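You operate a simulated robot arm through the tools that you are given. There is no shell and no other tool.

You are at the controls of a simulated robot arm. One attempt, no reset.

TASK
Wax the middle of the beech board's top.
Fine: lay the lid beside the tin; pad back on its mat, lid back on the tin. A coat counts when it lies all over at full strength: go over it till it gets no stronger.

Only the result counts: the job must be done as asked and must still hold three seconds after the hand-in. Knocking over, shifting, dropping, spilling or breaking anything else fails it. A push-on lid holds only when it is set on centred and level and pressed home; a screw cap is set on level and turned clockwise until tight.

THE ROBOT
A 6-joint arm with a two-finger parallel gripper, fixed in place. Base frame: the origin is at the foot of the arm, x ahead of it, y to its left, z up; the work surface is at about z = 0.9. Readings come in m, degrees, newtons and seconds.
With the tool pointing down near the work surface it reaches from about 0.24 to 0.64 m from the base axis. Its first joint turns from -66.0 to 66.0 degrees. Payload 2.7 kg.
Tool frame: the origin (TCP) lies between the finger pads and is the grasp point; the fingertips stand 0.023 m ahead of it; z points along the fingers, y is the line along which they close. The gripper opens to 0.094 m. The fingers are 0.038 m wide and 0.01 m thick; the gripper's body (0.054 by 0.096 m) begins 0.039 m behind the TCP.
Orientation is told as [roll, pitch, yaw] about the base's x, y, z axes, in that order, counted from this pose: with the fingers straight down and closing along the base's y, the tool's x points along the base's -x, its y along +y and its z along -z.

THE INTERFACE
- The arm moves only by the tool step_arm. Its argument "series" is a list that holds one entry, the list of rows, each a list of 7 numbers: the turn, a rotation vector about the base's x, y, z in units of 90 degrees (1.0 is 90 degrees), then the shift along the base's x, y, z in units of 500 mm (1.0 is 500 mm), then the closure, from 0 (fully open) to 1 (shut). In form: [[[ax, ay, az, tx, ty, tz, claw], ...]]. A call has 1 to 20 rows; each row is the pose to reach, as a shift and turn from the pose commanded when the call began. A call with a number of a shift or a turn outside -1 to 1 is refused whole. A row lasts 0.2 s, in which the tool goes at most 0.05 m and 8.6 degrees; a call with a longer step from one row to the next is refused whole, and so is a gripper value outside its range. Where a pose cannot be reached the arm comes as near as it can. A force on the tool above 40 N (or 10 N above the force at the start of the call, whichever is more), or a blocked arm, ends the call early, and 0.2 s more pass. Each finger travels about 0.045 m/s and halts on what it meets, pressing with about 22 N; the grip force reading is that of the motor and also rises with nothing between the fingers. The clock runs only during rows and for 0.2 s after the last one: add rows that repeat a pose to give the fingers time. The reply holds the time, the measured pose of the TCP, the force on the tool along the base axes, the opening and the grip force, in the units named above and with some noise, with the torque about the TCP (base axes, N m) and any sound that the robot's microphone picked up.
- Cameras (640 x 400 px; columns grow to the right, rows downward): "scene" is fixed at [0.0686, -0.4201, 1.412]; the picture's right is [0.86, -0.51, 0.00], its down [-0.24, -0.40, -0.88] and it looks along [0.45, 0.76, -0.47] (base axes); focal length 330 px, centre (320, 200). "wrist" rides on the gripper at [0.086, 0.016, -0.074] in the tool frame; the picture's right is [-0.18, 0.98, 0.00], its down [-0.58, -0.11, -0.81] and it looks along [-0.79, -0.15, 0.59] (tool axes); focal length 243 px, centre (320, 200). There is no depth. A picture from a camera that has moved, and an enlarged one, comes with that camera's place and axes in the base frame and with its lens.
- capture(camera): a new picture of that camera. It takes no simulated time.
- zoom(camera, box): a new picture of the part [left, top, right, bottom] of that camera's present view, enlarged. It takes no simulated time.
- job_done(): hands the job in; it is judged then, once.

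Nothing tells you positions but the pictures and the camera data. Unless the task says otherwise, let go and move clear before handing in.

The tools are called after ">>>" as a command line: name --argument value ..., lists and objects as JSON in quotes. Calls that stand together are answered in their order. step_arm: Moves the arm, as the interface text tells. Its arguments: {"type":"object","properties":{"series":{"type":"array","items":{"type":"array","items":{"type":"array","items":{"type":"number"}}}}},"required":["series"]} The other tools are called the same way: capture (camera) takes a picture; zoom (camera, box) takes an enlarged picture of a part of a camera's view; job_done () hands the job in.

At the start:

```text
t: 0.0
tool_pos: [0.3567, 0.1353, 1.2145]
tcp_rot: [0.0, 0.0, 0.0]
force: [0.3, 0.0, -0.5]
ft_torque: [0.01, 0.02, 0.03]
grip_width: 0.094
gripper_force: 0.0
```

scene: 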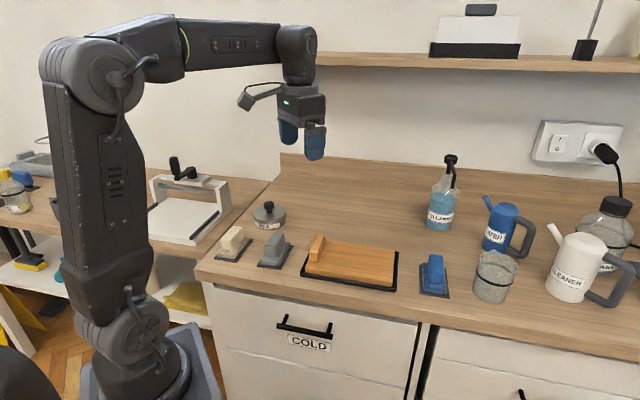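
wrist: 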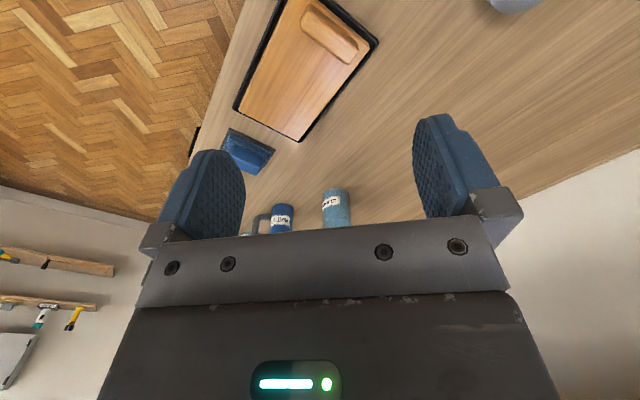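

I see an orange board on a dark mat with a block on its left end, several pads (cream, grey, blue) on mats, and a round tin with a lid at the back left. I'll zoom in to identify everything first.

>>> zoom --camera "scene" --box '[200, 190, 330, 290]'

>>> zoom --camera "scene" --box '[290, 210, 480, 310]'

>>> zoom --camera "scene" --box '[400, 140, 640, 320]'

>>> zoom --camera "wrist" --box '[200, 0, 560, 240]'

```text
4.00 times, centred on (265, 240) of scene
camera zoom: at [0.0686, -0.4201, 1.412], right [0.86, -0.51, 0.0], down [-0.24, -0.4, -0.88], along [0.45, 0.76, -0.47], focal length 1318 px, centre (540, 40)
```

zoom: 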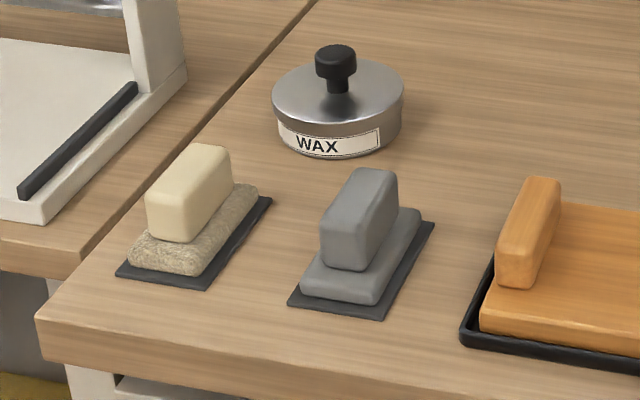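

```text
3.37 times, centred on (385, 260) of scene
camera zoom: at [0.0686, -0.4201, 1.412], right [0.86, -0.51, 0.0], down [-0.24, -0.4, -0.88], along [0.45, 0.76, -0.47], focal length 1110 px, centre (101, -2)
```

zoom: 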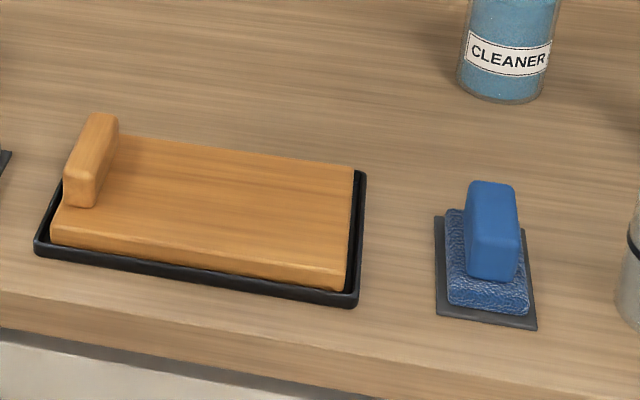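

```text
2.22 times, centred on (520, 230) of scene
camera zoom: at [0.0686, -0.4201, 1.412], right [0.86, -0.51, 0.0], down [-0.24, -0.4, -0.88], along [0.45, 0.76, -0.47], focal length 732 px, centre (-124, 133)
```

zoom: 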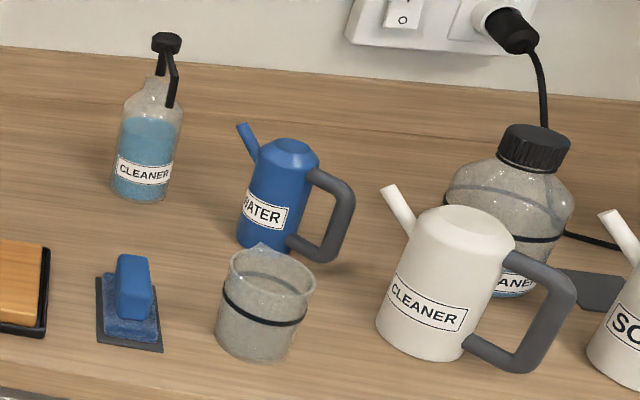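

```text
1.67 times, centred on (380, 120) of wrist
camera zoom: at [0.2706, 0.1515, 1.2887], right [0.18, 0.98, 0.0], down [0.58, -0.11, 0.81], along [0.79, -0.15, -0.59], focal length 404 px, centre (220, 333)
```

zoom: 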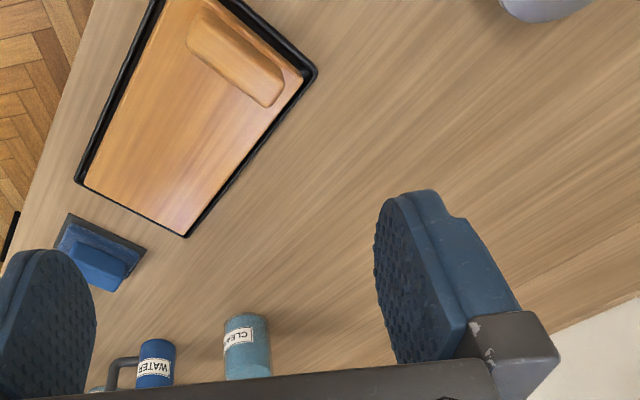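

The wax tin (with a black knobbed lid) is at about (0.36, 0.37), and the grey pad is at about (0.31, 0.21), the cream pad at (0.23, 0.29), and the blue pad near (0.57, -0.06). I'll look closer at the pads to pick the one for waxing.

>>> zoom --camera "scene" --box '[210, 220, 258, 268]'

>>> zoom --camera "scene" --box '[252, 225, 300, 273]'

>>> zoom --camera "scene" --box '[410, 250, 458, 300]'

>>> zoom --camera "scene" --box '[245, 195, 293, 235]'

>>> zoom --camera "scene" --box '[0, 150, 120, 290]'

>>> zoom --camera "scene" --box '[400, 0, 640, 160]'

```text
8.33 times, centred on (234, 244) of scene
camera zoom: at [0.0686, -0.4201, 1.412], right [0.86, -0.51, 0.0], down [-0.24, -0.4, -0.88], along [0.45, 0.76, -0.47], focal length 2746 px, centre (1037, -167)
```

zoom: 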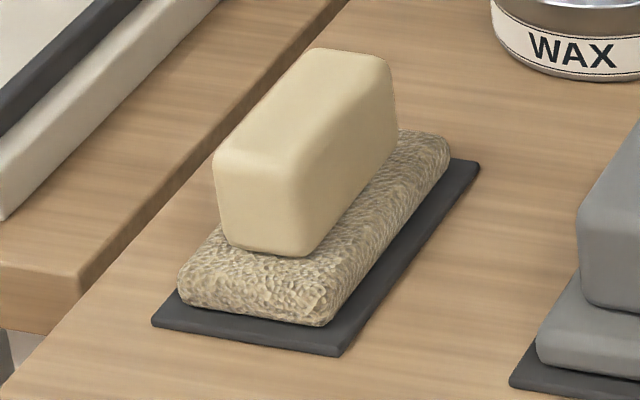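

```text
8.33 times, centred on (276, 249) of scene
camera zoom: at [0.0686, -0.4201, 1.412], right [0.86, -0.51, 0.0], down [-0.24, -0.4, -0.88], along [0.45, 0.76, -0.47], focal length 2746 px, centre (687, -208)
```

zoom: 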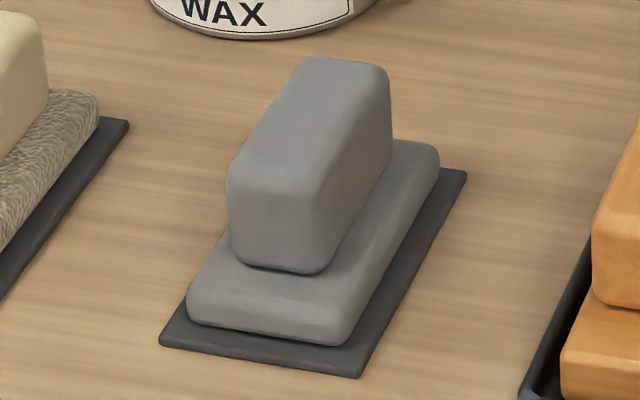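

```text
8.00 times, centred on (434, 275) of scene
camera zoom: at [0.0686, -0.4201, 1.412], right [0.86, -0.51, 0.0], down [-0.24, -0.4, -0.88], along [0.45, 0.76, -0.47], focal length 2636 px, centre (-592, -400)
```

zoom: 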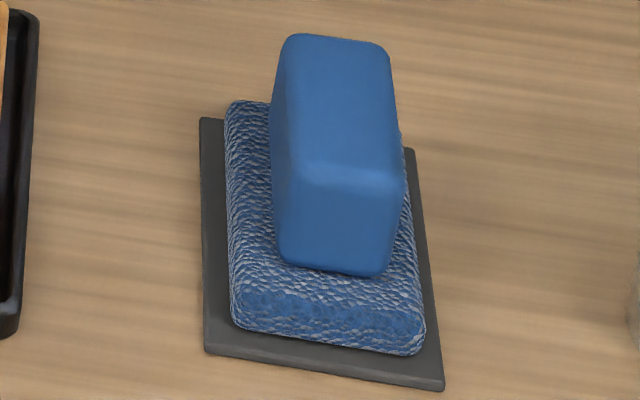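

```text
10.00 times, centred on (269, 215) of scene
camera zoom: at [0.0686, -0.4201, 1.412], right [0.86, -0.51, 0.0], down [-0.24, -0.4, -0.88], along [0.45, 0.76, -0.47], focal length 3295 px, centre (830, 50)
```

zoom: 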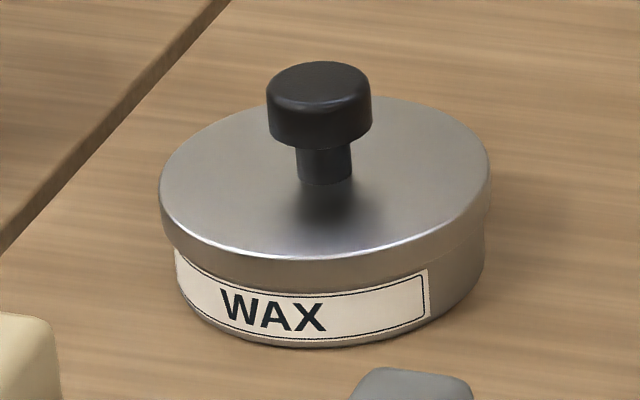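

```text
2.86 times, centred on (60, 220) of scene
camera zoom: at [0.0686, -0.4201, 1.412], right [0.86, -0.51, 0.0], down [-0.24, -0.4, -0.88], along [0.45, 0.76, -0.47], focal length 941 px, centre (1063, 143)
```

zoom: 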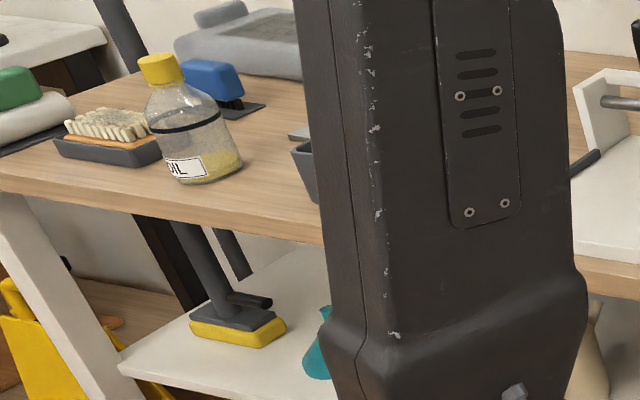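

```text
2.50 times, centred on (520, 80) of scene
camera zoom: at [0.0686, -0.4201, 1.412], right [0.86, -0.51, 0.0], down [-0.24, -0.4, -0.88], along [0.45, 0.76, -0.47], focal length 824 px, centre (-180, 500)
```

zoom: 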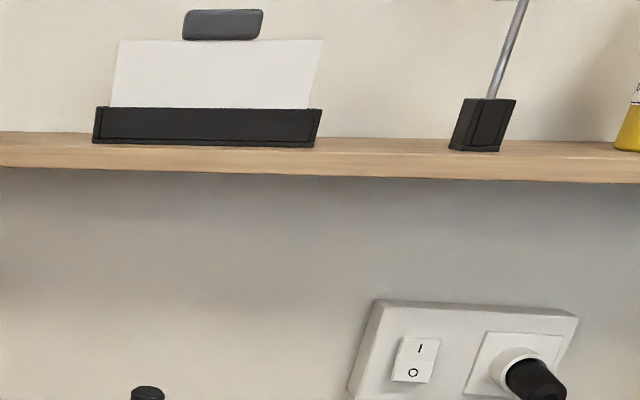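

There are three candidate pads with no visible labels from here. I'll bring the wrist camera round (yaw +90°, above the surface) to look at them from nearer and from another side.

>>> step_arm --series '[[[0, 0, 0.09, -0.01, -0.014, -0.025, 0], [0, 0, 0.18, -0.02, -0.028, -0.05, 0], [0, 0, 0.27, -0.03, -0.042, -0.075, 0], [0, 0, 0.36, -0.04, -0.056, -0.1, 0], [0, 0, 0.45, -0.05, -0.07, -0.125, 0], [0, 0, 0.54, -0.06, -0.084, -0.15, 0], [0, 0, 0.63, -0.07, -0.098, -0.175, 0], [0, 0, 0.72, -0.08, -0.112, -0.2, 0], [0, 0, 0.81, -0.09, -0.126, -0.225, 0], [0, 0, 0.9, -0.1, -0.14, -0.25, 0], [0, 0, 0.99, -0.11, -0.15, -0.27, 0], [0, 0, 1.0, -0.11, -0.15, -0.27, 0]]]'

>>> capture --camera "wrist"

>>> capture --camera "scene"

```text
t: 2.6
tool_pos: [0.3011, 0.0607, 1.0791]
tcp_rot: [0.0, 0.0, 90.1]
force: [0.1, -1.5, -0.1]
ft_torque: [-0.02, 0.0, -0.02]
grip_width: 0.0941
gripper_force: 0.0
```

```text
taken
camera wrist: at [0.2848, -0.0263, 1.1538], right [-0.98, 0.18, 0.0], down [0.11, 0.58, 0.81], along [0.15, 0.79, -0.59], focal length 243 px, centre (320, 200)
```

wrist: 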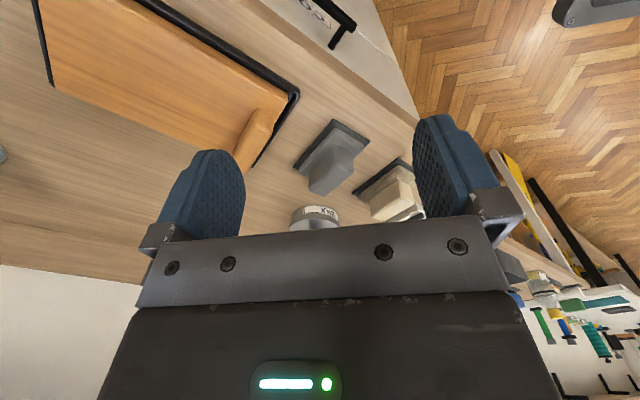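

```text
taken
```

scene: 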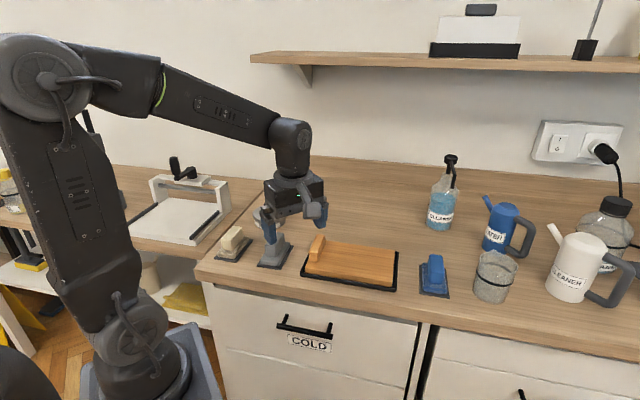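

The wrist camera now sees the board, the grey and cream pads and the tin upside down in its picture. I'll zoom on them.

>>> zoom --camera "wrist" --box '[270, 100, 430, 240]'

>>> zoom --camera "wrist" --box '[30, 0, 310, 180]'

```text
2.86 times, centred on (350, 170) of wrist
camera zoom: at [0.2848, -0.0263, 1.1538], right [-0.98, 0.18, 0.0], down [0.11, 0.58, 0.81], along [0.15, 0.79, -0.59], focal length 693 px, centre (234, 286)
```

zoom: 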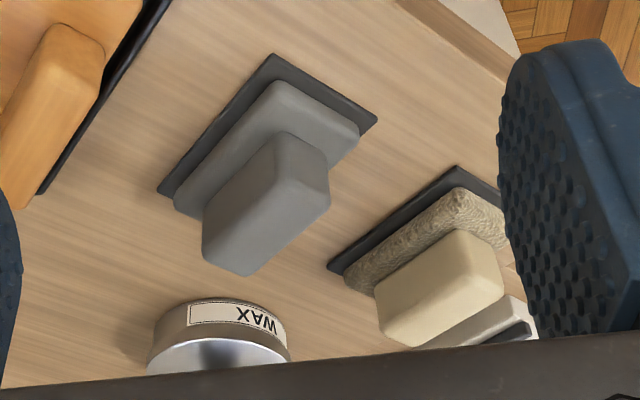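

```text
2.22 times, centred on (170, 90) of wrist
camera zoom: at [0.2848, -0.0263, 1.1538], right [-0.98, 0.18, 0.0], down [0.11, 0.58, 0.81], along [0.15, 0.79, -0.59], focal length 539 px, centre (653, 444)
```

zoom: 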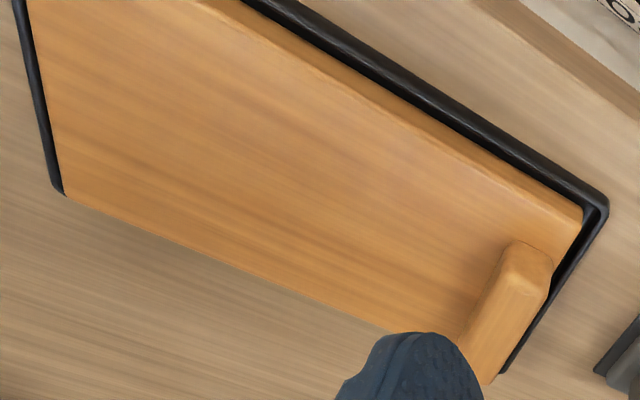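

I'll magnify each sole strongly to see what material it is.

>>> zoom --camera "scene" --box '[222, 244, 238, 260]'

>>> zoom --camera "wrist" --box '[305, 120, 361, 170]'

>>> zoom --camera "wrist" --box '[350, 155, 420, 200]'

>>> zoom --camera "scene" --box '[424, 272, 448, 296]'

>>> zoom --camera "scene" --box '[258, 252, 278, 272]'

```text
16.00 times, centred on (230, 252) of scene
camera zoom: at [0.0686, -0.4201, 1.412], right [0.86, -0.51, 0.0], down [-0.24, -0.4, -0.88], along [0.45, 0.76, -0.47], focal length 5272 px, centre (1760, -632)
```

zoom: 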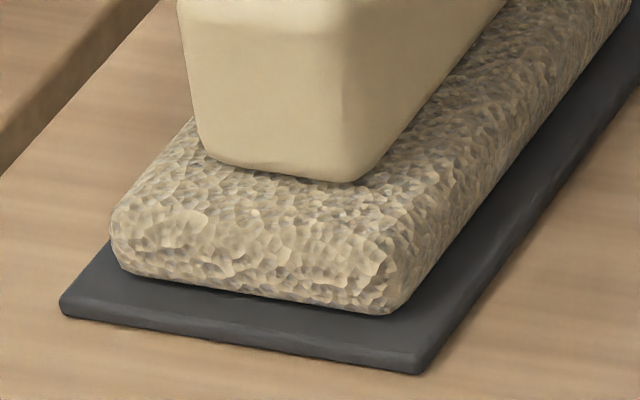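

```text
8.00 times, centred on (333, 145) of wrist
camera zoom: at [0.2848, -0.0263, 1.1538], right [-0.98, 0.18, 0.0], down [0.11, 0.58, 0.81], along [0.15, 0.79, -0.59], focal length 1941 px, centre (216, 640)
```

zoom: 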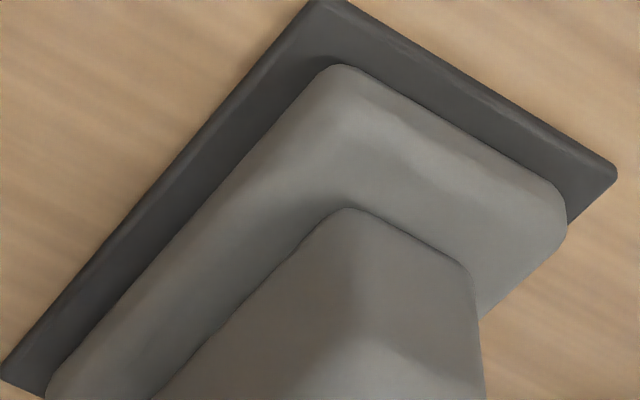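

```text
8.89 times, centred on (385, 178) of wrist
camera zoom: at [0.2848, -0.0263, 1.1538], right [-0.98, 0.18, 0.0], down [0.11, 0.58, 0.81], along [0.15, 0.79, -0.59], focal length 2157 px, centre (-258, 400)
```

zoom: 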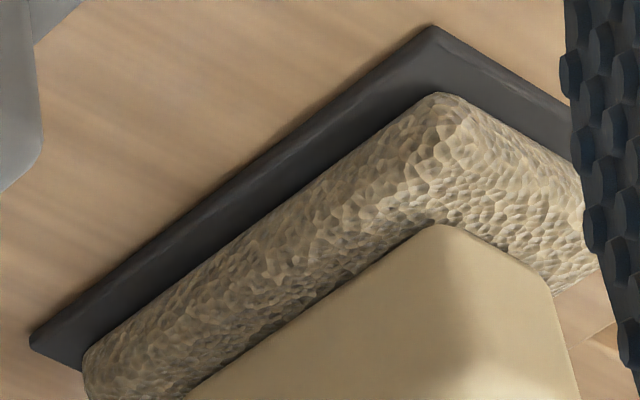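

```text
16.00 times, centred on (436, 284) of scene
camera zoom: at [0.0686, -0.4201, 1.412], right [0.86, -0.51, 0.0], down [-0.24, -0.4, -0.88], along [0.45, 0.76, -0.47], focal length 5272 px, centre (-1536, -1144)
```

zoom: 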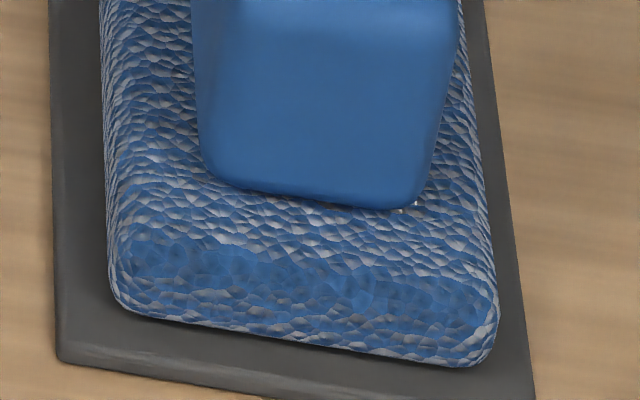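

```text
16.00 times, centred on (268, 262) of scene
camera zoom: at [0.0686, -0.4201, 1.412], right [0.86, -0.51, 0.0], down [-0.24, -0.4, -0.88], along [0.45, 0.76, -0.47], focal length 5272 px, centre (1152, -792)
```

zoom: 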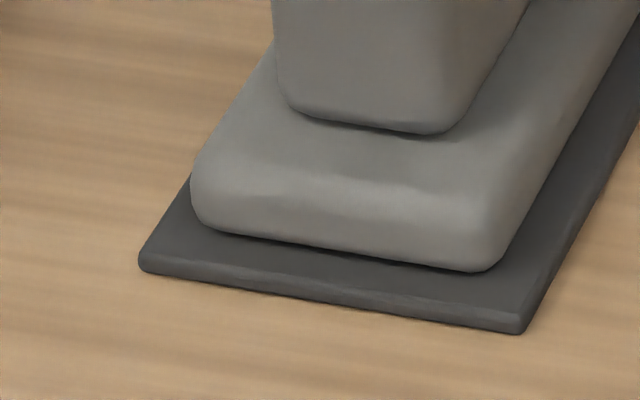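

The cream pad's sole looks woolly, the grey's is smooth, and the blue's looks like towelling. I'll bring the wrist camera nearer to judge the materials better.

>>> step_arm --series '[[[0, 0, 0, 0, 0.06, -0.03, 0], [0, 0, 0, 0, 0.12, -0.06, 0], [0, 0, 0, 0, 0.18, -0.09, 0], [0, 0, 0, 0, 0.24, -0.12, 0]]]'

>>> capture --camera "wrist"

```text
t: 3.6
tool_pos: [0.3007, 0.1801, 1.0188]
tcp_rot: [0.0, 0.1, 90.1]
force: [0.2, -0.3, -0.9]
ft_torque: [0.03, -0.01, 0.03]
grip_width: 0.094
gripper_force: 0.1
```

```text
taken
camera wrist: at [0.285, 0.094, 1.0935], right [-0.98, 0.18, 0.0], down [0.11, 0.58, 0.81], along [0.15, 0.79, -0.59], focal length 243 px, centre (320, 200)
```

wrist: 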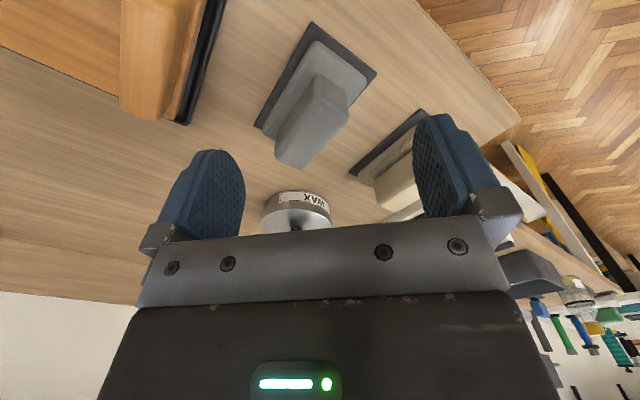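

>>> zoom --camera "wrist" --box '[250, 15, 390, 175]'

>>> zoom --camera "wrist" --box '[340, 100, 430, 220]'

>>> zoom --camera "wrist" --box '[470, 230, 640, 380]'

```text
2.50 times, centred on (320, 95) of wrist
camera zoom: at [0.285, 0.094, 1.0935], right [-0.98, 0.18, 0.0], down [0.11, 0.58, 0.81], along [0.15, 0.79, -0.59], focal length 606 px, centre (320, 462)
```

zoom: 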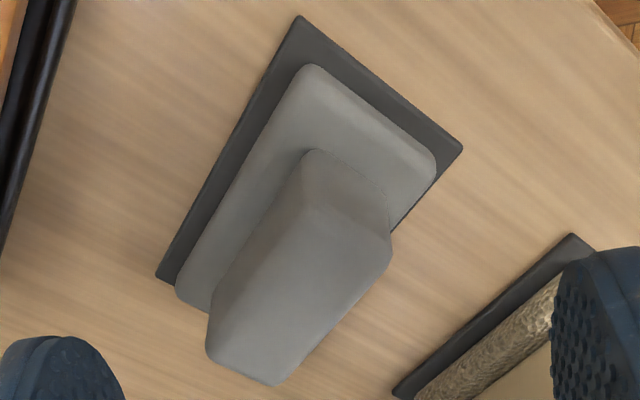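

```text
3.33 times, centred on (385, 160) of wrist
camera zoom: at [0.285, 0.094, 1.0935], right [-0.98, 0.18, 0.0], down [0.11, 0.58, 0.81], along [0.15, 0.79, -0.59], focal length 809 px, centre (103, 333)
```

zoom: 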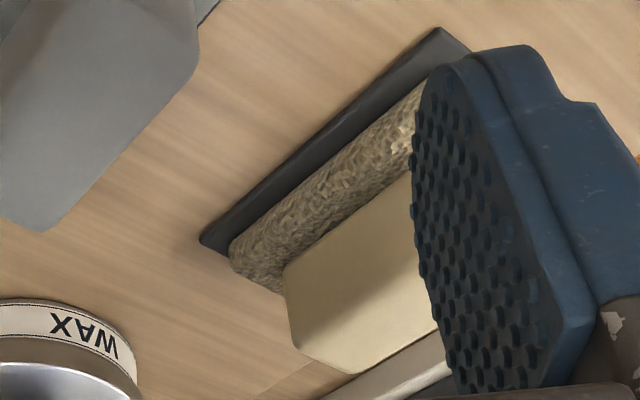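

```text
2.67 times, centred on (555, 305) of wrist
camera zoom: at [0.285, 0.094, 1.0935], right [-0.98, 0.18, 0.0], down [0.11, 0.58, 0.81], along [0.15, 0.79, -0.59], focal length 647 px, centre (-307, -80)
```

zoom: 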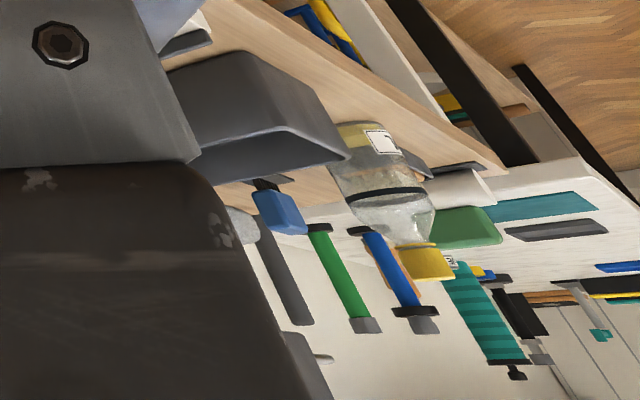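

The grey pad is plain and smooth, while the cream one has a woolly pile. Next I'll raise and move the wrist camera to get a good fix on the wax tin and its knob.

>>> step_arm --series '[[[0, 0, 0, 0, 0.05, 0.054, 0], [0, 0, 0, 0, 0.1, 0.108, 0], [0, 0, 0, 0, 0.15, 0.16, 0], [0, 0, 0, 0, 0.2, 0.213, 0]]]'

>>> capture --camera "wrist"

>>> zoom --camera "wrist" --box '[220, 50, 380, 190]'

```text
t: 4.6
tool_pos: [0.3023, 0.2821, 1.1269]
tcp_rot: [0.0, 0.0, 90.1]
force: [-0.7, -0.1, 0.5]
ft_torque: [-0.01, -0.02, 0.02]
grip_width: 0.094
gripper_force: 0.0
```

```text
taken
camera wrist: at [0.2852, 0.1963, 1.2004], right [-0.98, 0.18, 0.0], down [0.11, 0.58, 0.81], along [0.15, 0.79, -0.59], focal length 243 px, centre (320, 200)
```

wrist: 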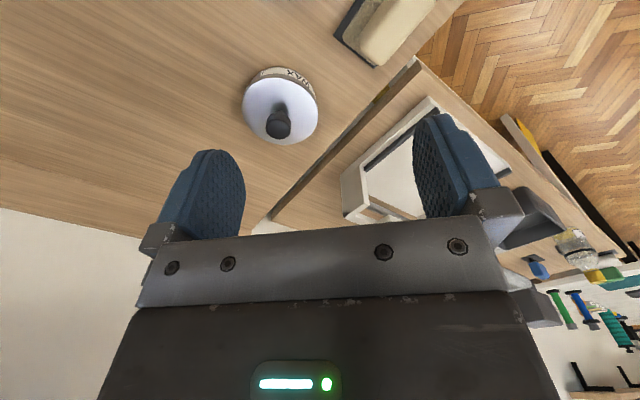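

```text
2.86 times, centred on (300, 120) of wrist
camera zoom: at [0.2852, 0.1963, 1.2004], right [-0.98, 0.18, 0.0], down [0.11, 0.58, 0.81], along [0.15, 0.79, -0.59], focal length 693 px, centre (377, 429)
```

zoom: 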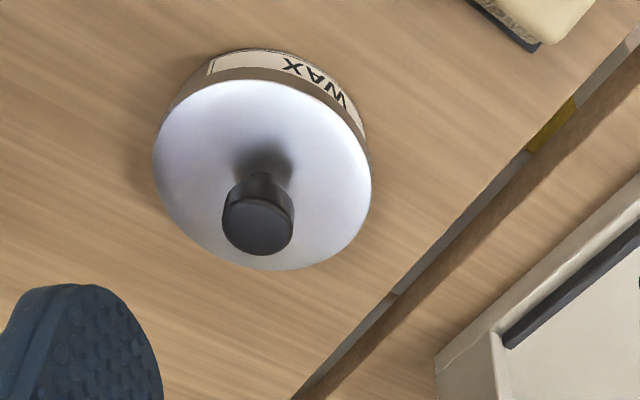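

The two cameras agree that the lid's knob is at about (0.368, 0.371) with its top near z = 0.957. I'll go above it with yaw 45°, fingers half closed.

>>> step_arm --series '[[[0, 0, -0.0834, 0.022, 0.03, -0.01, 0.1], [0, 0, -0.1667, 0.044, 0.06, -0.04, 0.2], [0, 0, -0.25, 0.067, 0.09, -0.08, 0.3], [0, 0, -0.333, 0.089, 0.12, -0.12, 0.36], [0, 0, -0.4167, 0.111, 0.15, -0.16, 0.36], [0, 0, -0.5, 0.133, 0.181, -0.192, 0.36], [0, 0, -0.5, 0.133, 0.181, -0.192, 0.36]]]'

>>> zoom --camera "scene" --box '[220, 150, 320, 240]'

>>> capture --camera "wrist"

```text
t: 6.2
tool_pos: [0.3685, 0.3703, 1.0304]
tcp_rot: [0.0, 0.0, 44.9]
force: [-0.2, 0.3, 0.6]
ft_torque: [-0.02, -0.01, -0.01]
grip_width: 0.0602
gripper_force: 0.0
```

```text
4.44 times, centred on (270, 195) of scene
camera zoom: at [0.0687, -0.4201, 1.412], right [0.86, -0.51, 0.0], down [-0.24, -0.4, -0.88], along [0.45, 0.76, -0.47], focal length 1464 px, centre (542, 222)
```

zoom: 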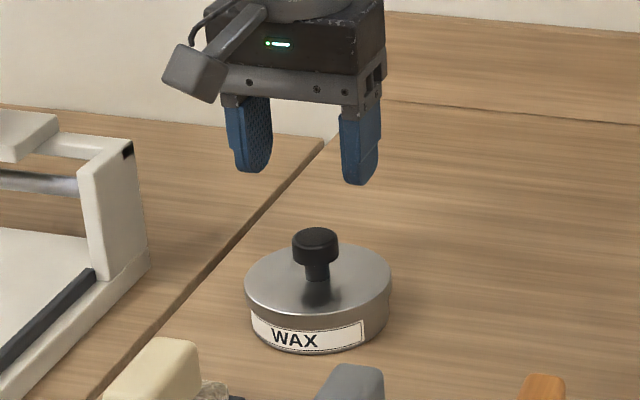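

```text
taken
camera wrist: at [0.2962, 0.3215, 1.1033], right [-0.56, 0.83, 0.0], down [0.49, 0.33, 0.81], along [0.67, 0.45, -0.59], focal length 243 px, centre (320, 200)
```

wrist: 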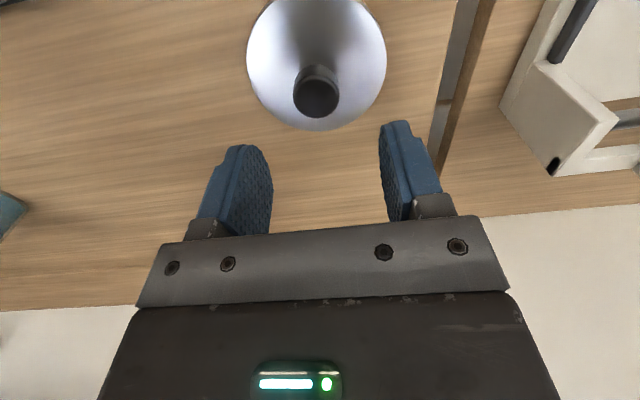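

The knob is centred under the tool to within about 1 mm. I'll descend so the fingertips stop just above the lid and then close on the knob.

>>> step_arm --series '[[[0, 0, 0, 0, 0, -0.04, 0.36], [0, 0, 0, 0, 0, -0.08, 0.36], [0, 0, 0, 0, 0, -0.11, 0.36], [0, 0, 0, 0, 0, -0.13, 0.36], [0, 0, 0, 0, 0, -0.138, 0.36], [0, 0, 0, 0, 0, -0.138, 0.36]]]'

>>> zoom --camera "scene" --box '[230, 175, 310, 235]'

```text
t: 7.6
tool_pos: [0.3677, 0.3709, 0.962]
tcp_rot: [0.0, 0.0, 45.1]
force: [-0.1, 0.4, -0.1]
ft_torque: [0.03, 0.01, 0.0]
grip_width: 0.0601
gripper_force: 0.1
```

```text
6.67 times, centred on (270, 205) of scene
camera zoom: at [0.0686, -0.4201, 1.412], right [0.86, -0.51, 0.0], down [-0.24, -0.4, -0.88], along [0.45, 0.76, -0.47], focal length 2196 px, centre (653, 167)
```

zoom: 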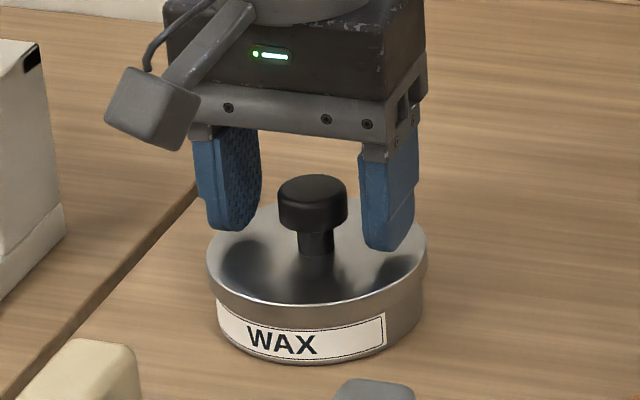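

The fingers straddle the knob well. I'll close the gripper on it.

>>> step_arm --series '[[[0, 0, 0, 0, 0, 0, 0.55], [0, 0, 0, 0, 0, 0, 0.75], [0, 0, 0, 0, 0, 0, 1], [0, 0, 0, 0, 0, 0, 1], [0, 0, 0, 0, 0, 0, 1]]]'

```text
t: 8.8
tool_pos: [0.3684, 0.37, 0.9619]
tcp_rot: [0.0, -0.1, 44.9]
force: [7.1, -6.9, 0.4]
ft_torque: [-0.15, -0.13, 0.02]
grip_width: 0.0284
gripper_force: 22.0
heard: snap
```

Gripped at 0.028 m, but there's a sideways force of about 10 N and a "snap" was heard. I'll look before moving.

>>> zoom --camera "scene" --box '[230, 175, 310, 235]'

>>> capture --camera "wrist"

>>> capture --camera "scene"

```text
6.67 times, centred on (270, 205) of scene
camera zoom: at [0.0688, -0.4203, 1.4119], right [0.86, -0.51, 0.0], down [-0.24, -0.4, -0.88], along [0.45, 0.76, -0.47], focal length 2196 px, centre (653, 167)
```

zoom: 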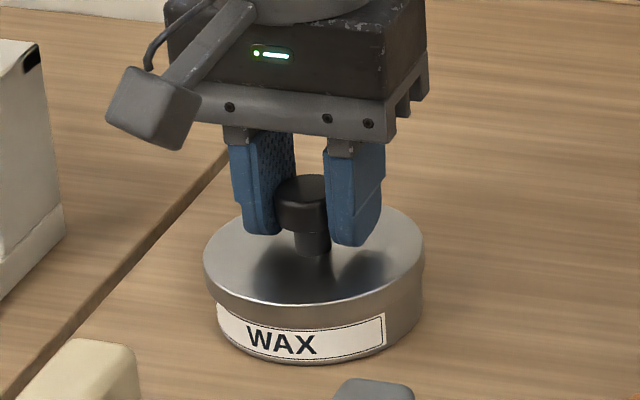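

```text
taken
camera wrist: at [0.2966, 0.3213, 1.0363], right [-0.56, 0.83, 0.0], down [0.49, 0.33, 0.81], along [0.67, 0.46, -0.59], focal length 243 px, centre (320, 200)
```

wrist: 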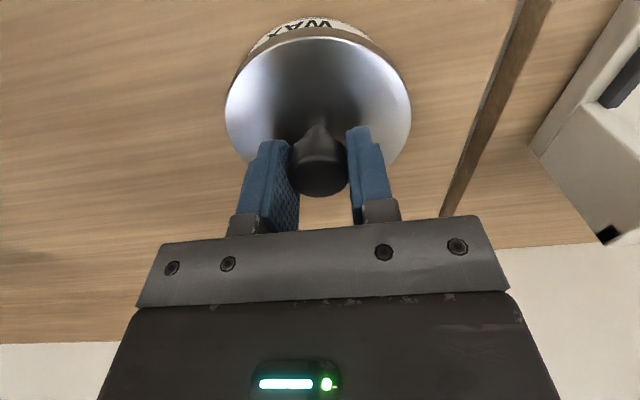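

```text
taken
```

scene: 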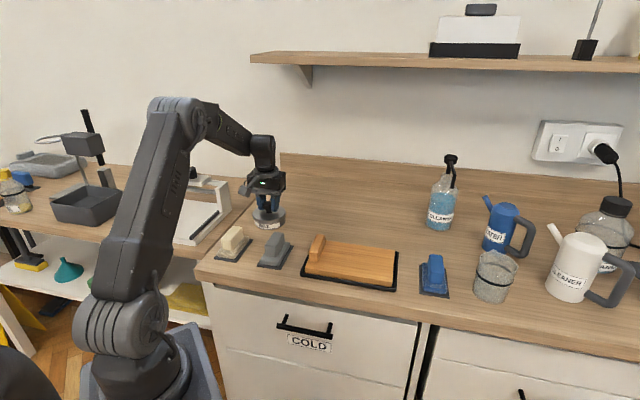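

The snap was the lid coming unseated from the sideways pinch; the tin itself hasn't moved. I'll relieve the sideways force with a tiny shift before lifting.

>>> step_arm --series '[[[0, 0, 0, 0.002, -0.002, 0, 1], [0, 0, 0, 0.002, -0.002, 0, 1]]]'

```text
t: 9.4
tool_pos: [0.3687, 0.3713, 0.9615]
tcp_rot: [0.1, 0.1, 45.0]
force: [-0.2, -2.6, 2.7]
ft_torque: [-0.04, 0.1, 0.03]
grip_width: 0.0281
gripper_force: 21.6
```

The sideways force is nearly gone. I'll lift the lid straight up.

>>> step_arm --series '[[[0, 0, 0, 0, 0, 0.006, 1], [0, 0, 0, 0, 0, 0.012, 1], [0, 0, 0, 0, 0, 0.024, 1], [0, 0, 0, 0, 0, 0.048, 1], [0, 0, 0, 0, 0, 0.08, 1], [0, 0, 0, 0, 0, 0.12, 1], [0, 0, 0, 0, 0, 0.16, 1]]]'

>>> zoom --camera "scene" --box '[220, 150, 320, 240]'

>>> capture --camera "wrist"

```text
t: 11.0
tool_pos: [0.3703, 0.3698, 1.0422]
tcp_rot: [0.0, 0.1, 45.0]
force: [0.6, 0.3, -0.9]
ft_torque: [0.01, -0.02, -0.03]
grip_width: 0.0281
gripper_force: 22.4
```

```text
4.44 times, centred on (270, 195) of scene
camera zoom: at [0.0686, -0.4201, 1.412], right [0.86, -0.51, 0.0], down [-0.24, -0.4, -0.88], along [0.45, 0.76, -0.47], focal length 1464 px, centre (542, 222)
```

zoom: 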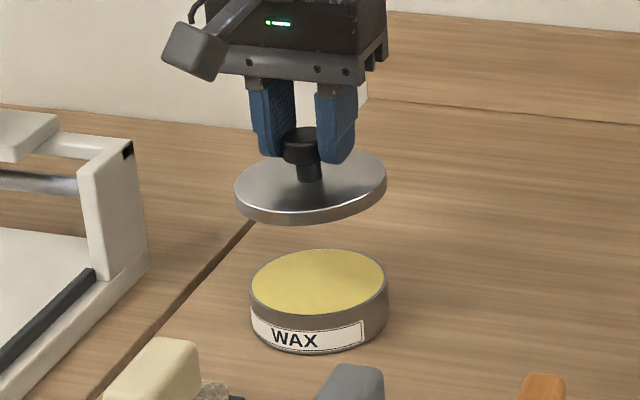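

```text
taken
camera wrist: at [0.297, 0.3198, 1.1165], right [-0.56, 0.83, 0.0], down [0.49, 0.33, 0.81], along [0.67, 0.46, -0.59], focal length 243 px, centre (320, 200)
```

wrist: 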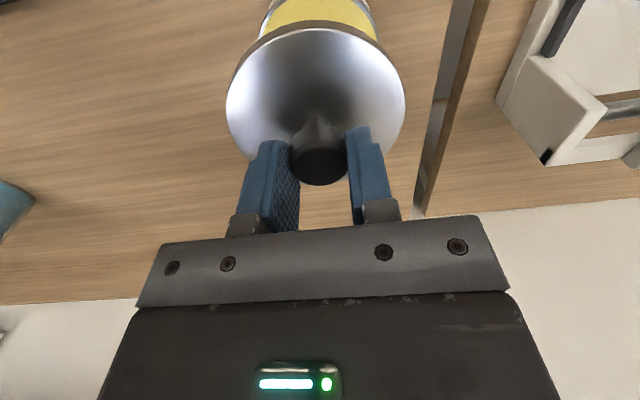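

The lid is off cleanly and the tin is full of yellow wax close to the rim. I'll carry the lid to clear bench space at about (0.475, 0.345) and start lowering it.

>>> step_arm --series '[[[0, 0, 0, 0.04, -0.01, 0, 1], [0, 0, 0, 0.09, -0.02, 0, 1], [0, 0, 0, 0.14, -0.034, 0, 1], [0, 0, 0, 0.18, -0.044, 0, 1], [0, 0, 0, 0.211, -0.051, 0, 1], [0, 0, 0, 0.211, -0.051, -0.04, 1], [0, 0, 0, 0.211, -0.051, -0.08, 1], [0, 0, 0, 0.211, -0.051, -0.12, 1], [0, 0, 0, 0.211, -0.051, -0.16, 1], [0, 0, 0, 0.211, -0.051, -0.184, 1], [0, 0, 0, 0.211, -0.051, -0.184, 1]]]'

>>> zoom --camera "scene" --box '[250, 150, 350, 240]'

```text
t: 13.4
tool_pos: [0.476, 0.3439, 0.9484]
tcp_rot: [0.0, -0.1, 45.1]
force: [-1.4, -0.2, 4.2]
ft_torque: [0.08, 0.16, 0.02]
grip_width: 0.028
gripper_force: 22.4
```

```text
4.44 times, centred on (300, 195) of scene
camera zoom: at [0.0686, -0.4202, 1.412], right [0.86, -0.51, 0.0], down [-0.24, -0.4, -0.88], along [0.45, 0.76, -0.47], focal length 1464 px, centre (409, 222)
```

zoom: 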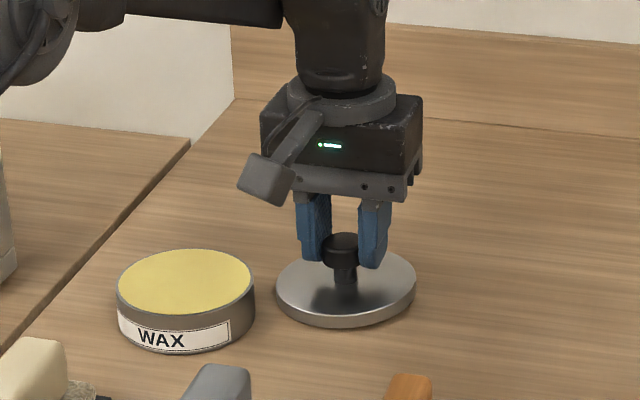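

The lid just touches the bench (about 4 N). I'll lower it a hair more to flatten it and then open the fingers gently.

>>> step_arm --series '[[[0, 0, 0, 0, 0, -0.002, 1], [0, 0, 0, 0, 0, -0.003, 1], [0, 0, 0, 0, 0, -0.003, 1]]]'

```text
t: 14.2
tool_pos: [0.4764, 0.3454, 0.9474]
tcp_rot: [0.0, -0.1, 45.0]
force: [3.6, -2.0, 6.6]
ft_torque: [0.17, 0.15, -0.05]
grip_width: 0.028
gripper_force: 21.8
```

>>> step_arm --series '[[[0, 0, 0, 0, 0, 0, 0.68], [0, 0, 0, 0, 0, 0, 0.64], [0, 0, 0, 0, 0, 0, 0.6], [0, 0, 0, 0, 0, 0, 0.5], [0, 0, 0, 0, 0, 0, 0.4]]]'

>>> zoom --camera "scene" --box '[250, 150, 350, 240]'

>>> capture --camera "wrist"

```text
t: 15.4
tool_pos: [0.4747, 0.3441, 0.9485]
tcp_rot: [0.1, 0.1, 45.1]
force: [0.0, -1.1, 0.2]
ft_torque: [0.02, 0.02, 0.0]
grip_width: 0.0564
gripper_force: 0.1
```

```text
4.44 times, centred on (300, 195) of scene
camera zoom: at [0.0686, -0.4201, 1.412], right [0.86, -0.51, 0.0], down [-0.24, -0.4, -0.88], along [0.45, 0.76, -0.47], focal length 1464 px, centre (409, 222)
```

zoom: 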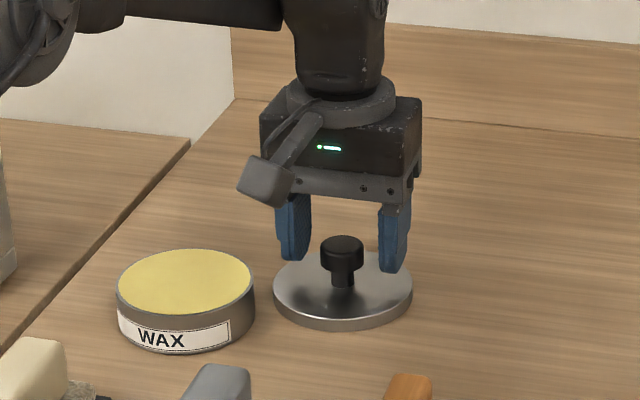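

```text
taken
camera wrist: at [0.4026, 0.2949, 1.0214], right [-0.56, 0.83, 0.0], down [0.49, 0.33, 0.81], along [0.67, 0.46, -0.59], focal length 243 px, centre (320, 200)
```

wrist: 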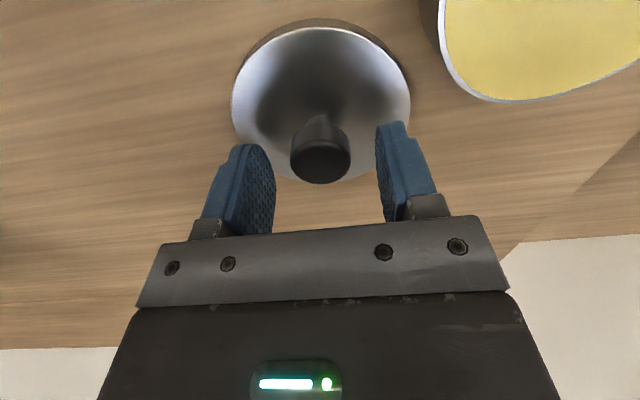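

The lid lies flat beside the tin and is released. Now I'll raise the arm and go above the cream woolly pad near (0.231, 0.289), the likeliest wax applicator, for a closer look.

>>> step_arm --series '[[[0, 0, 0, 0, 0, 0.05, 0.4], [0, 0, 0, 0, 0, 0.12, 0.4], [0, 0, 0, 0, 0, 0.2, 0.4], [0, 0, 0, -0.06, -0.014, 0.22, 0.4], [0, 0, 0, -0.13, -0.029, 0.24, 0.4], [0, 0, 0, -0.21, -0.047, 0.24, 0.4], [0, 0, 0, -0.29, -0.065, 0.24, 0.4], [0, 0, 0, -0.37, -0.083, 0.24, 0.4], [0, 0, 0, -0.44, -0.099, 0.24, 0.4], [0, 0, 0, -0.487, -0.11, 0.24, 0.4], [0, 0, 0, -0.487, -0.11, 0.24, 0.4]]]'

>>> capture --camera "wrist"

>>> zoom --camera "scene" --box '[190, 170, 300, 270]'

```text
t: 17.8
tool_pos: [0.23, 0.2892, 1.0662]
tcp_rot: [-0.1, 0.0, 45.0]
force: [0.6, 0.4, -0.4]
ft_torque: [-0.03, 0.02, 0.0]
grip_width: 0.0564
gripper_force: 0.1
```

```text
taken
camera wrist: at [0.1583, 0.2382, 1.1401], right [-0.56, 0.83, 0.0], down [0.49, 0.33, 0.81], along [0.67, 0.46, -0.59], focal length 243 px, centre (320, 200)
```

wrist: 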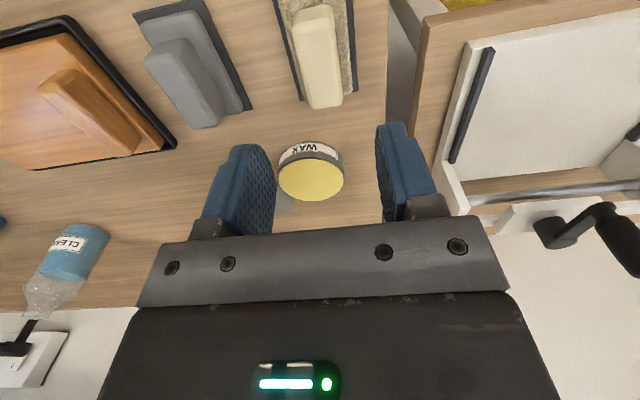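

```text
4.00 times, centred on (245, 220) of scene
camera zoom: at [0.0686, -0.4201, 1.412], right [0.86, -0.51, 0.0], down [-0.24, -0.4, -0.88], along [0.45, 0.76, -0.47], focal length 1318 px, centre (620, 120)
```

zoom: 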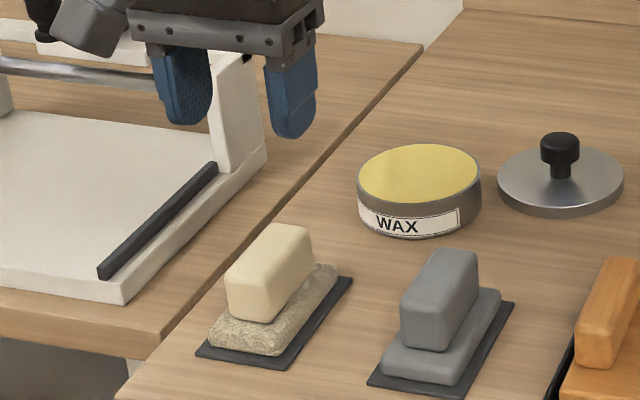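

The pads, tin and lid are all in view. I'll zoom on the cream pad to fix its place and see its sole.

>>> zoom --camera "wrist" --box '[250, 0, 390, 130]'

>>> zoom --camera "wrist" --box '[120, 0, 260, 140]'

```text
3.08 times, centred on (320, 65) of wrist
camera zoom: at [0.1583, 0.2382, 1.1401], right [-0.56, 0.83, 0.0], down [0.49, 0.33, 0.81], along [0.67, 0.46, -0.59], focal length 746 px, centre (320, 615)
```

zoom: 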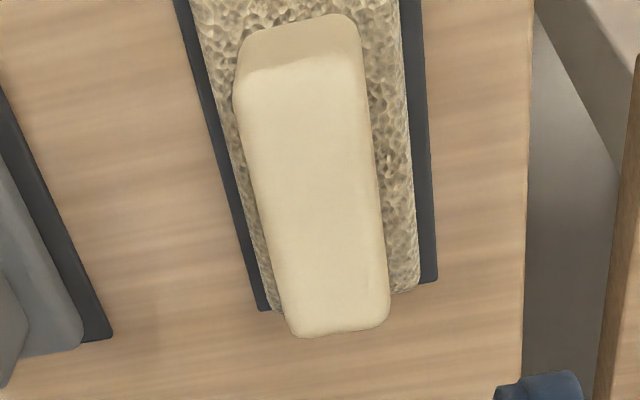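

```text
2.86 times, centred on (190, 70) of wrist
camera zoom: at [0.1583, 0.2382, 1.1401], right [-0.56, 0.83, 0.0], down [0.49, 0.33, 0.81], along [0.67, 0.46, -0.59], focal length 693 px, centre (691, 571)
```

zoom: 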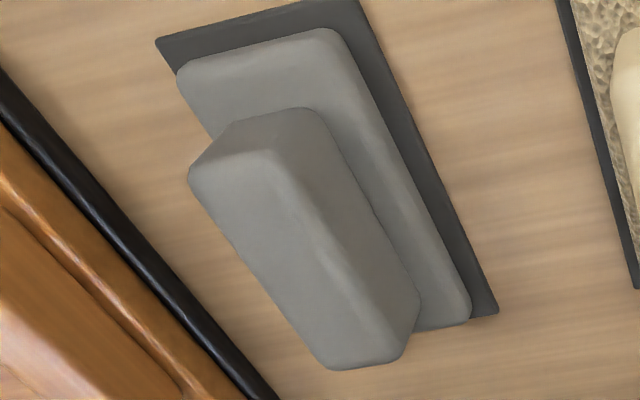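

The cream handle is at about (0.233, 0.291), aligned at 45°, and its top is near z = 0.945. I'll descend around it, checking before I close.

>>> step_arm --series '[[[0, 0, 0, 0.0036, 0.0034, -0.05, 0.4], [0, 0, 0, 0.0036, 0.0034, -0.1, 0.4], [0, 0, 0, 0.0036, 0.0034, -0.15, 0.4], [0, 0, 0, 0.0036, 0.0034, -0.19, 0.4], [0, 0, 0, 0.0036, 0.0034, -0.22, 0.4], [0, 0, 0, 0.0036, 0.0034, -0.24, 0.4], [0, 0, 0, 0.0036, 0.0034, -0.246, 0.4], [0, 0, 0, 0.0036, 0.0034, -0.246, 0.4]]]'

>>> zoom --camera "scene" --box '[200, 205, 270, 265]'

>>> capture --camera "wrist"

```text
t: 19.6
tool_pos: [0.2333, 0.2914, 0.9429]
tcp_rot: [0.0, 0.1, 45.1]
force: [-0.4, -0.8, 0.5]
ft_torque: [-0.01, -0.05, 0.01]
grip_width: 0.0565
gripper_force: 0.0
```

```text
6.67 times, centred on (235, 235) of scene
camera zoom: at [0.0686, -0.4201, 1.412], right [0.86, -0.51, 0.0], down [-0.24, -0.4, -0.88], along [0.45, 0.76, -0.47], focal length 2196 px, centre (887, -33)
```

zoom: 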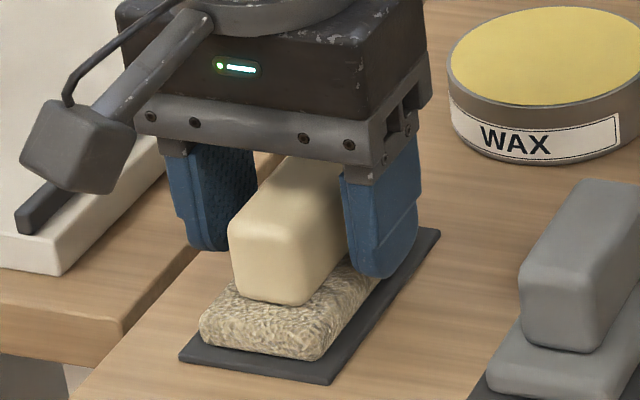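

```text
taken
camera wrist: at [0.1608, 0.2409, 1.018], right [-0.56, 0.83, 0.0], down [0.49, 0.33, 0.81], along [0.67, 0.46, -0.59], focal length 243 px, centre (320, 200)
```

wrist: 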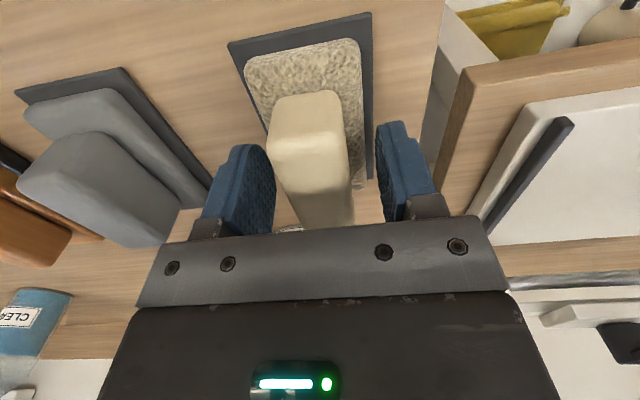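

The handle sits centred between the fingers within about 1 mm. I'll close slowly on it.

>>> step_arm --series '[[[0, 0, 0, 0, 0, 0, 0.55], [0, 0, 0, 0, 0, 0, 0.65], [0, 0, 0, 0, 0, 0, 0.75], [0, 0, 0, 0, 0, 0, 0.85], [0, 0, 0, 0, 0, 0, 1], [0, 0, 0, 0, 0, 0, 1]]]'

```text
t: 21.0
tool_pos: [0.2328, 0.2906, 0.9442]
tcp_rot: [0.1, 0.0, 45.0]
force: [-0.1, 0.5, 0.3]
ft_torque: [-0.03, -0.01, -0.02]
grip_width: 0.0293
gripper_force: 22.1
```

Gripped evenly with no sideways load. I'll lift the pad, then tilt it toward the scene camera to inspect its underside.

>>> step_arm --series '[[[0, 0, 0, 0, 0, 0.01, 1], [0, 0, 0, 0, 0, 0.04, 1], [0, 0, 0, 0, 0, 0.1, 1], [0, 0, 0, 0, 0, 0.18, 1], [0, 0, 0, 0, 0, 0.26, 1], [0, 0, 0, 0.02, -0.03, 0.34, 1], [0, 0, 0, 0.05, -0.06, 0.41, 1], [-0.084, 0.028, 0, 0.08, -0.09, 0.48, 1], [-0.168, 0.057, 0, 0.11, -0.12, 0.54, 1], [-0.253, 0.085, 0, 0.14, -0.15, 0.58, 1], [-0.337, 0.113, 0, 0.14, -0.18, 0.6, 1], [-0.422, 0.142, 0, 0.14, -0.18, 0.6, 1], [-0.422, 0.142, 0, 0.14, -0.18, 0.6, 1]]]'

>>> capture --camera "scene"

```text
t: 23.8
tool_pos: [0.3005, 0.1795, 1.2]
tcp_rot: [-20.6, 35.1, 38.4]
force: [-0.5, 0.8, -0.6]
ft_torque: [0.03, 0.01, -0.01]
grip_width: 0.0294
gripper_force: 21.5
out of reach, approached as far as the arm can: row 11, 12, 13
```

```text
taken
```

scene: 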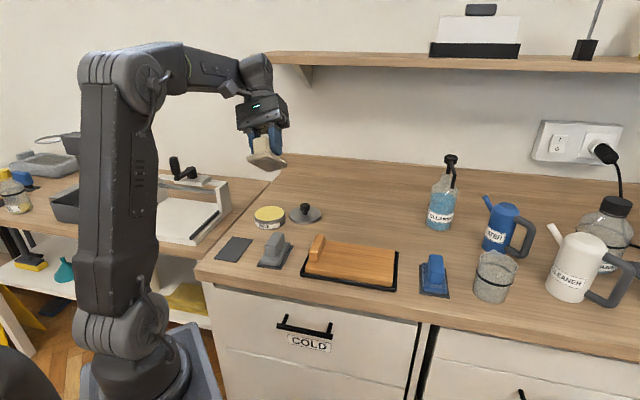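

>>> zoom --camera "scene" --box '[235, 120, 300, 175]'

>>> zoom --camera "scene" --box '[205, 195, 300, 275]'

```text
7.27 times, centred on (268, 148) of scene
camera zoom: at [0.0687, -0.4201, 1.412], right [0.86, -0.51, 0.0], down [-0.24, -0.4, -0.88], along [0.45, 0.76, -0.47], focal length 2396 px, centre (702, 582)
```

zoom: 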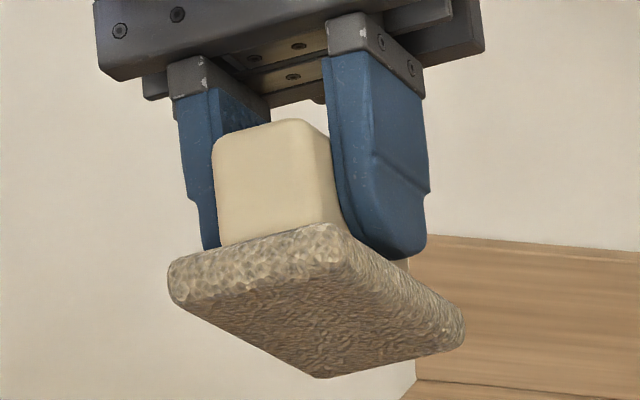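

```text
5.00 times, centred on (252, 235) of scene
camera zoom: at [0.0687, -0.4201, 1.412], right [0.86, -0.51, 0.0], down [-0.24, -0.4, -0.88], along [0.45, 0.76, -0.47], focal length 1647 px, centre (658, 25)
```

zoom: 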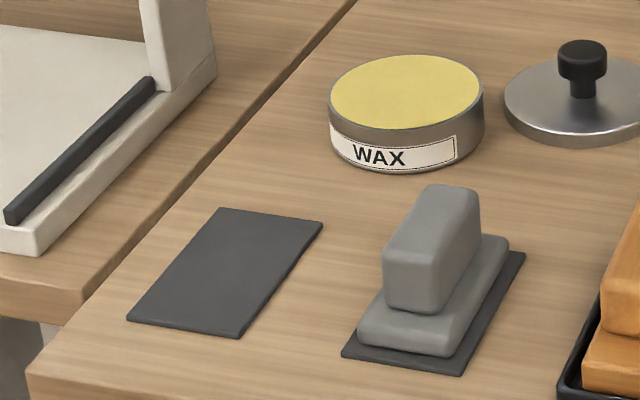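

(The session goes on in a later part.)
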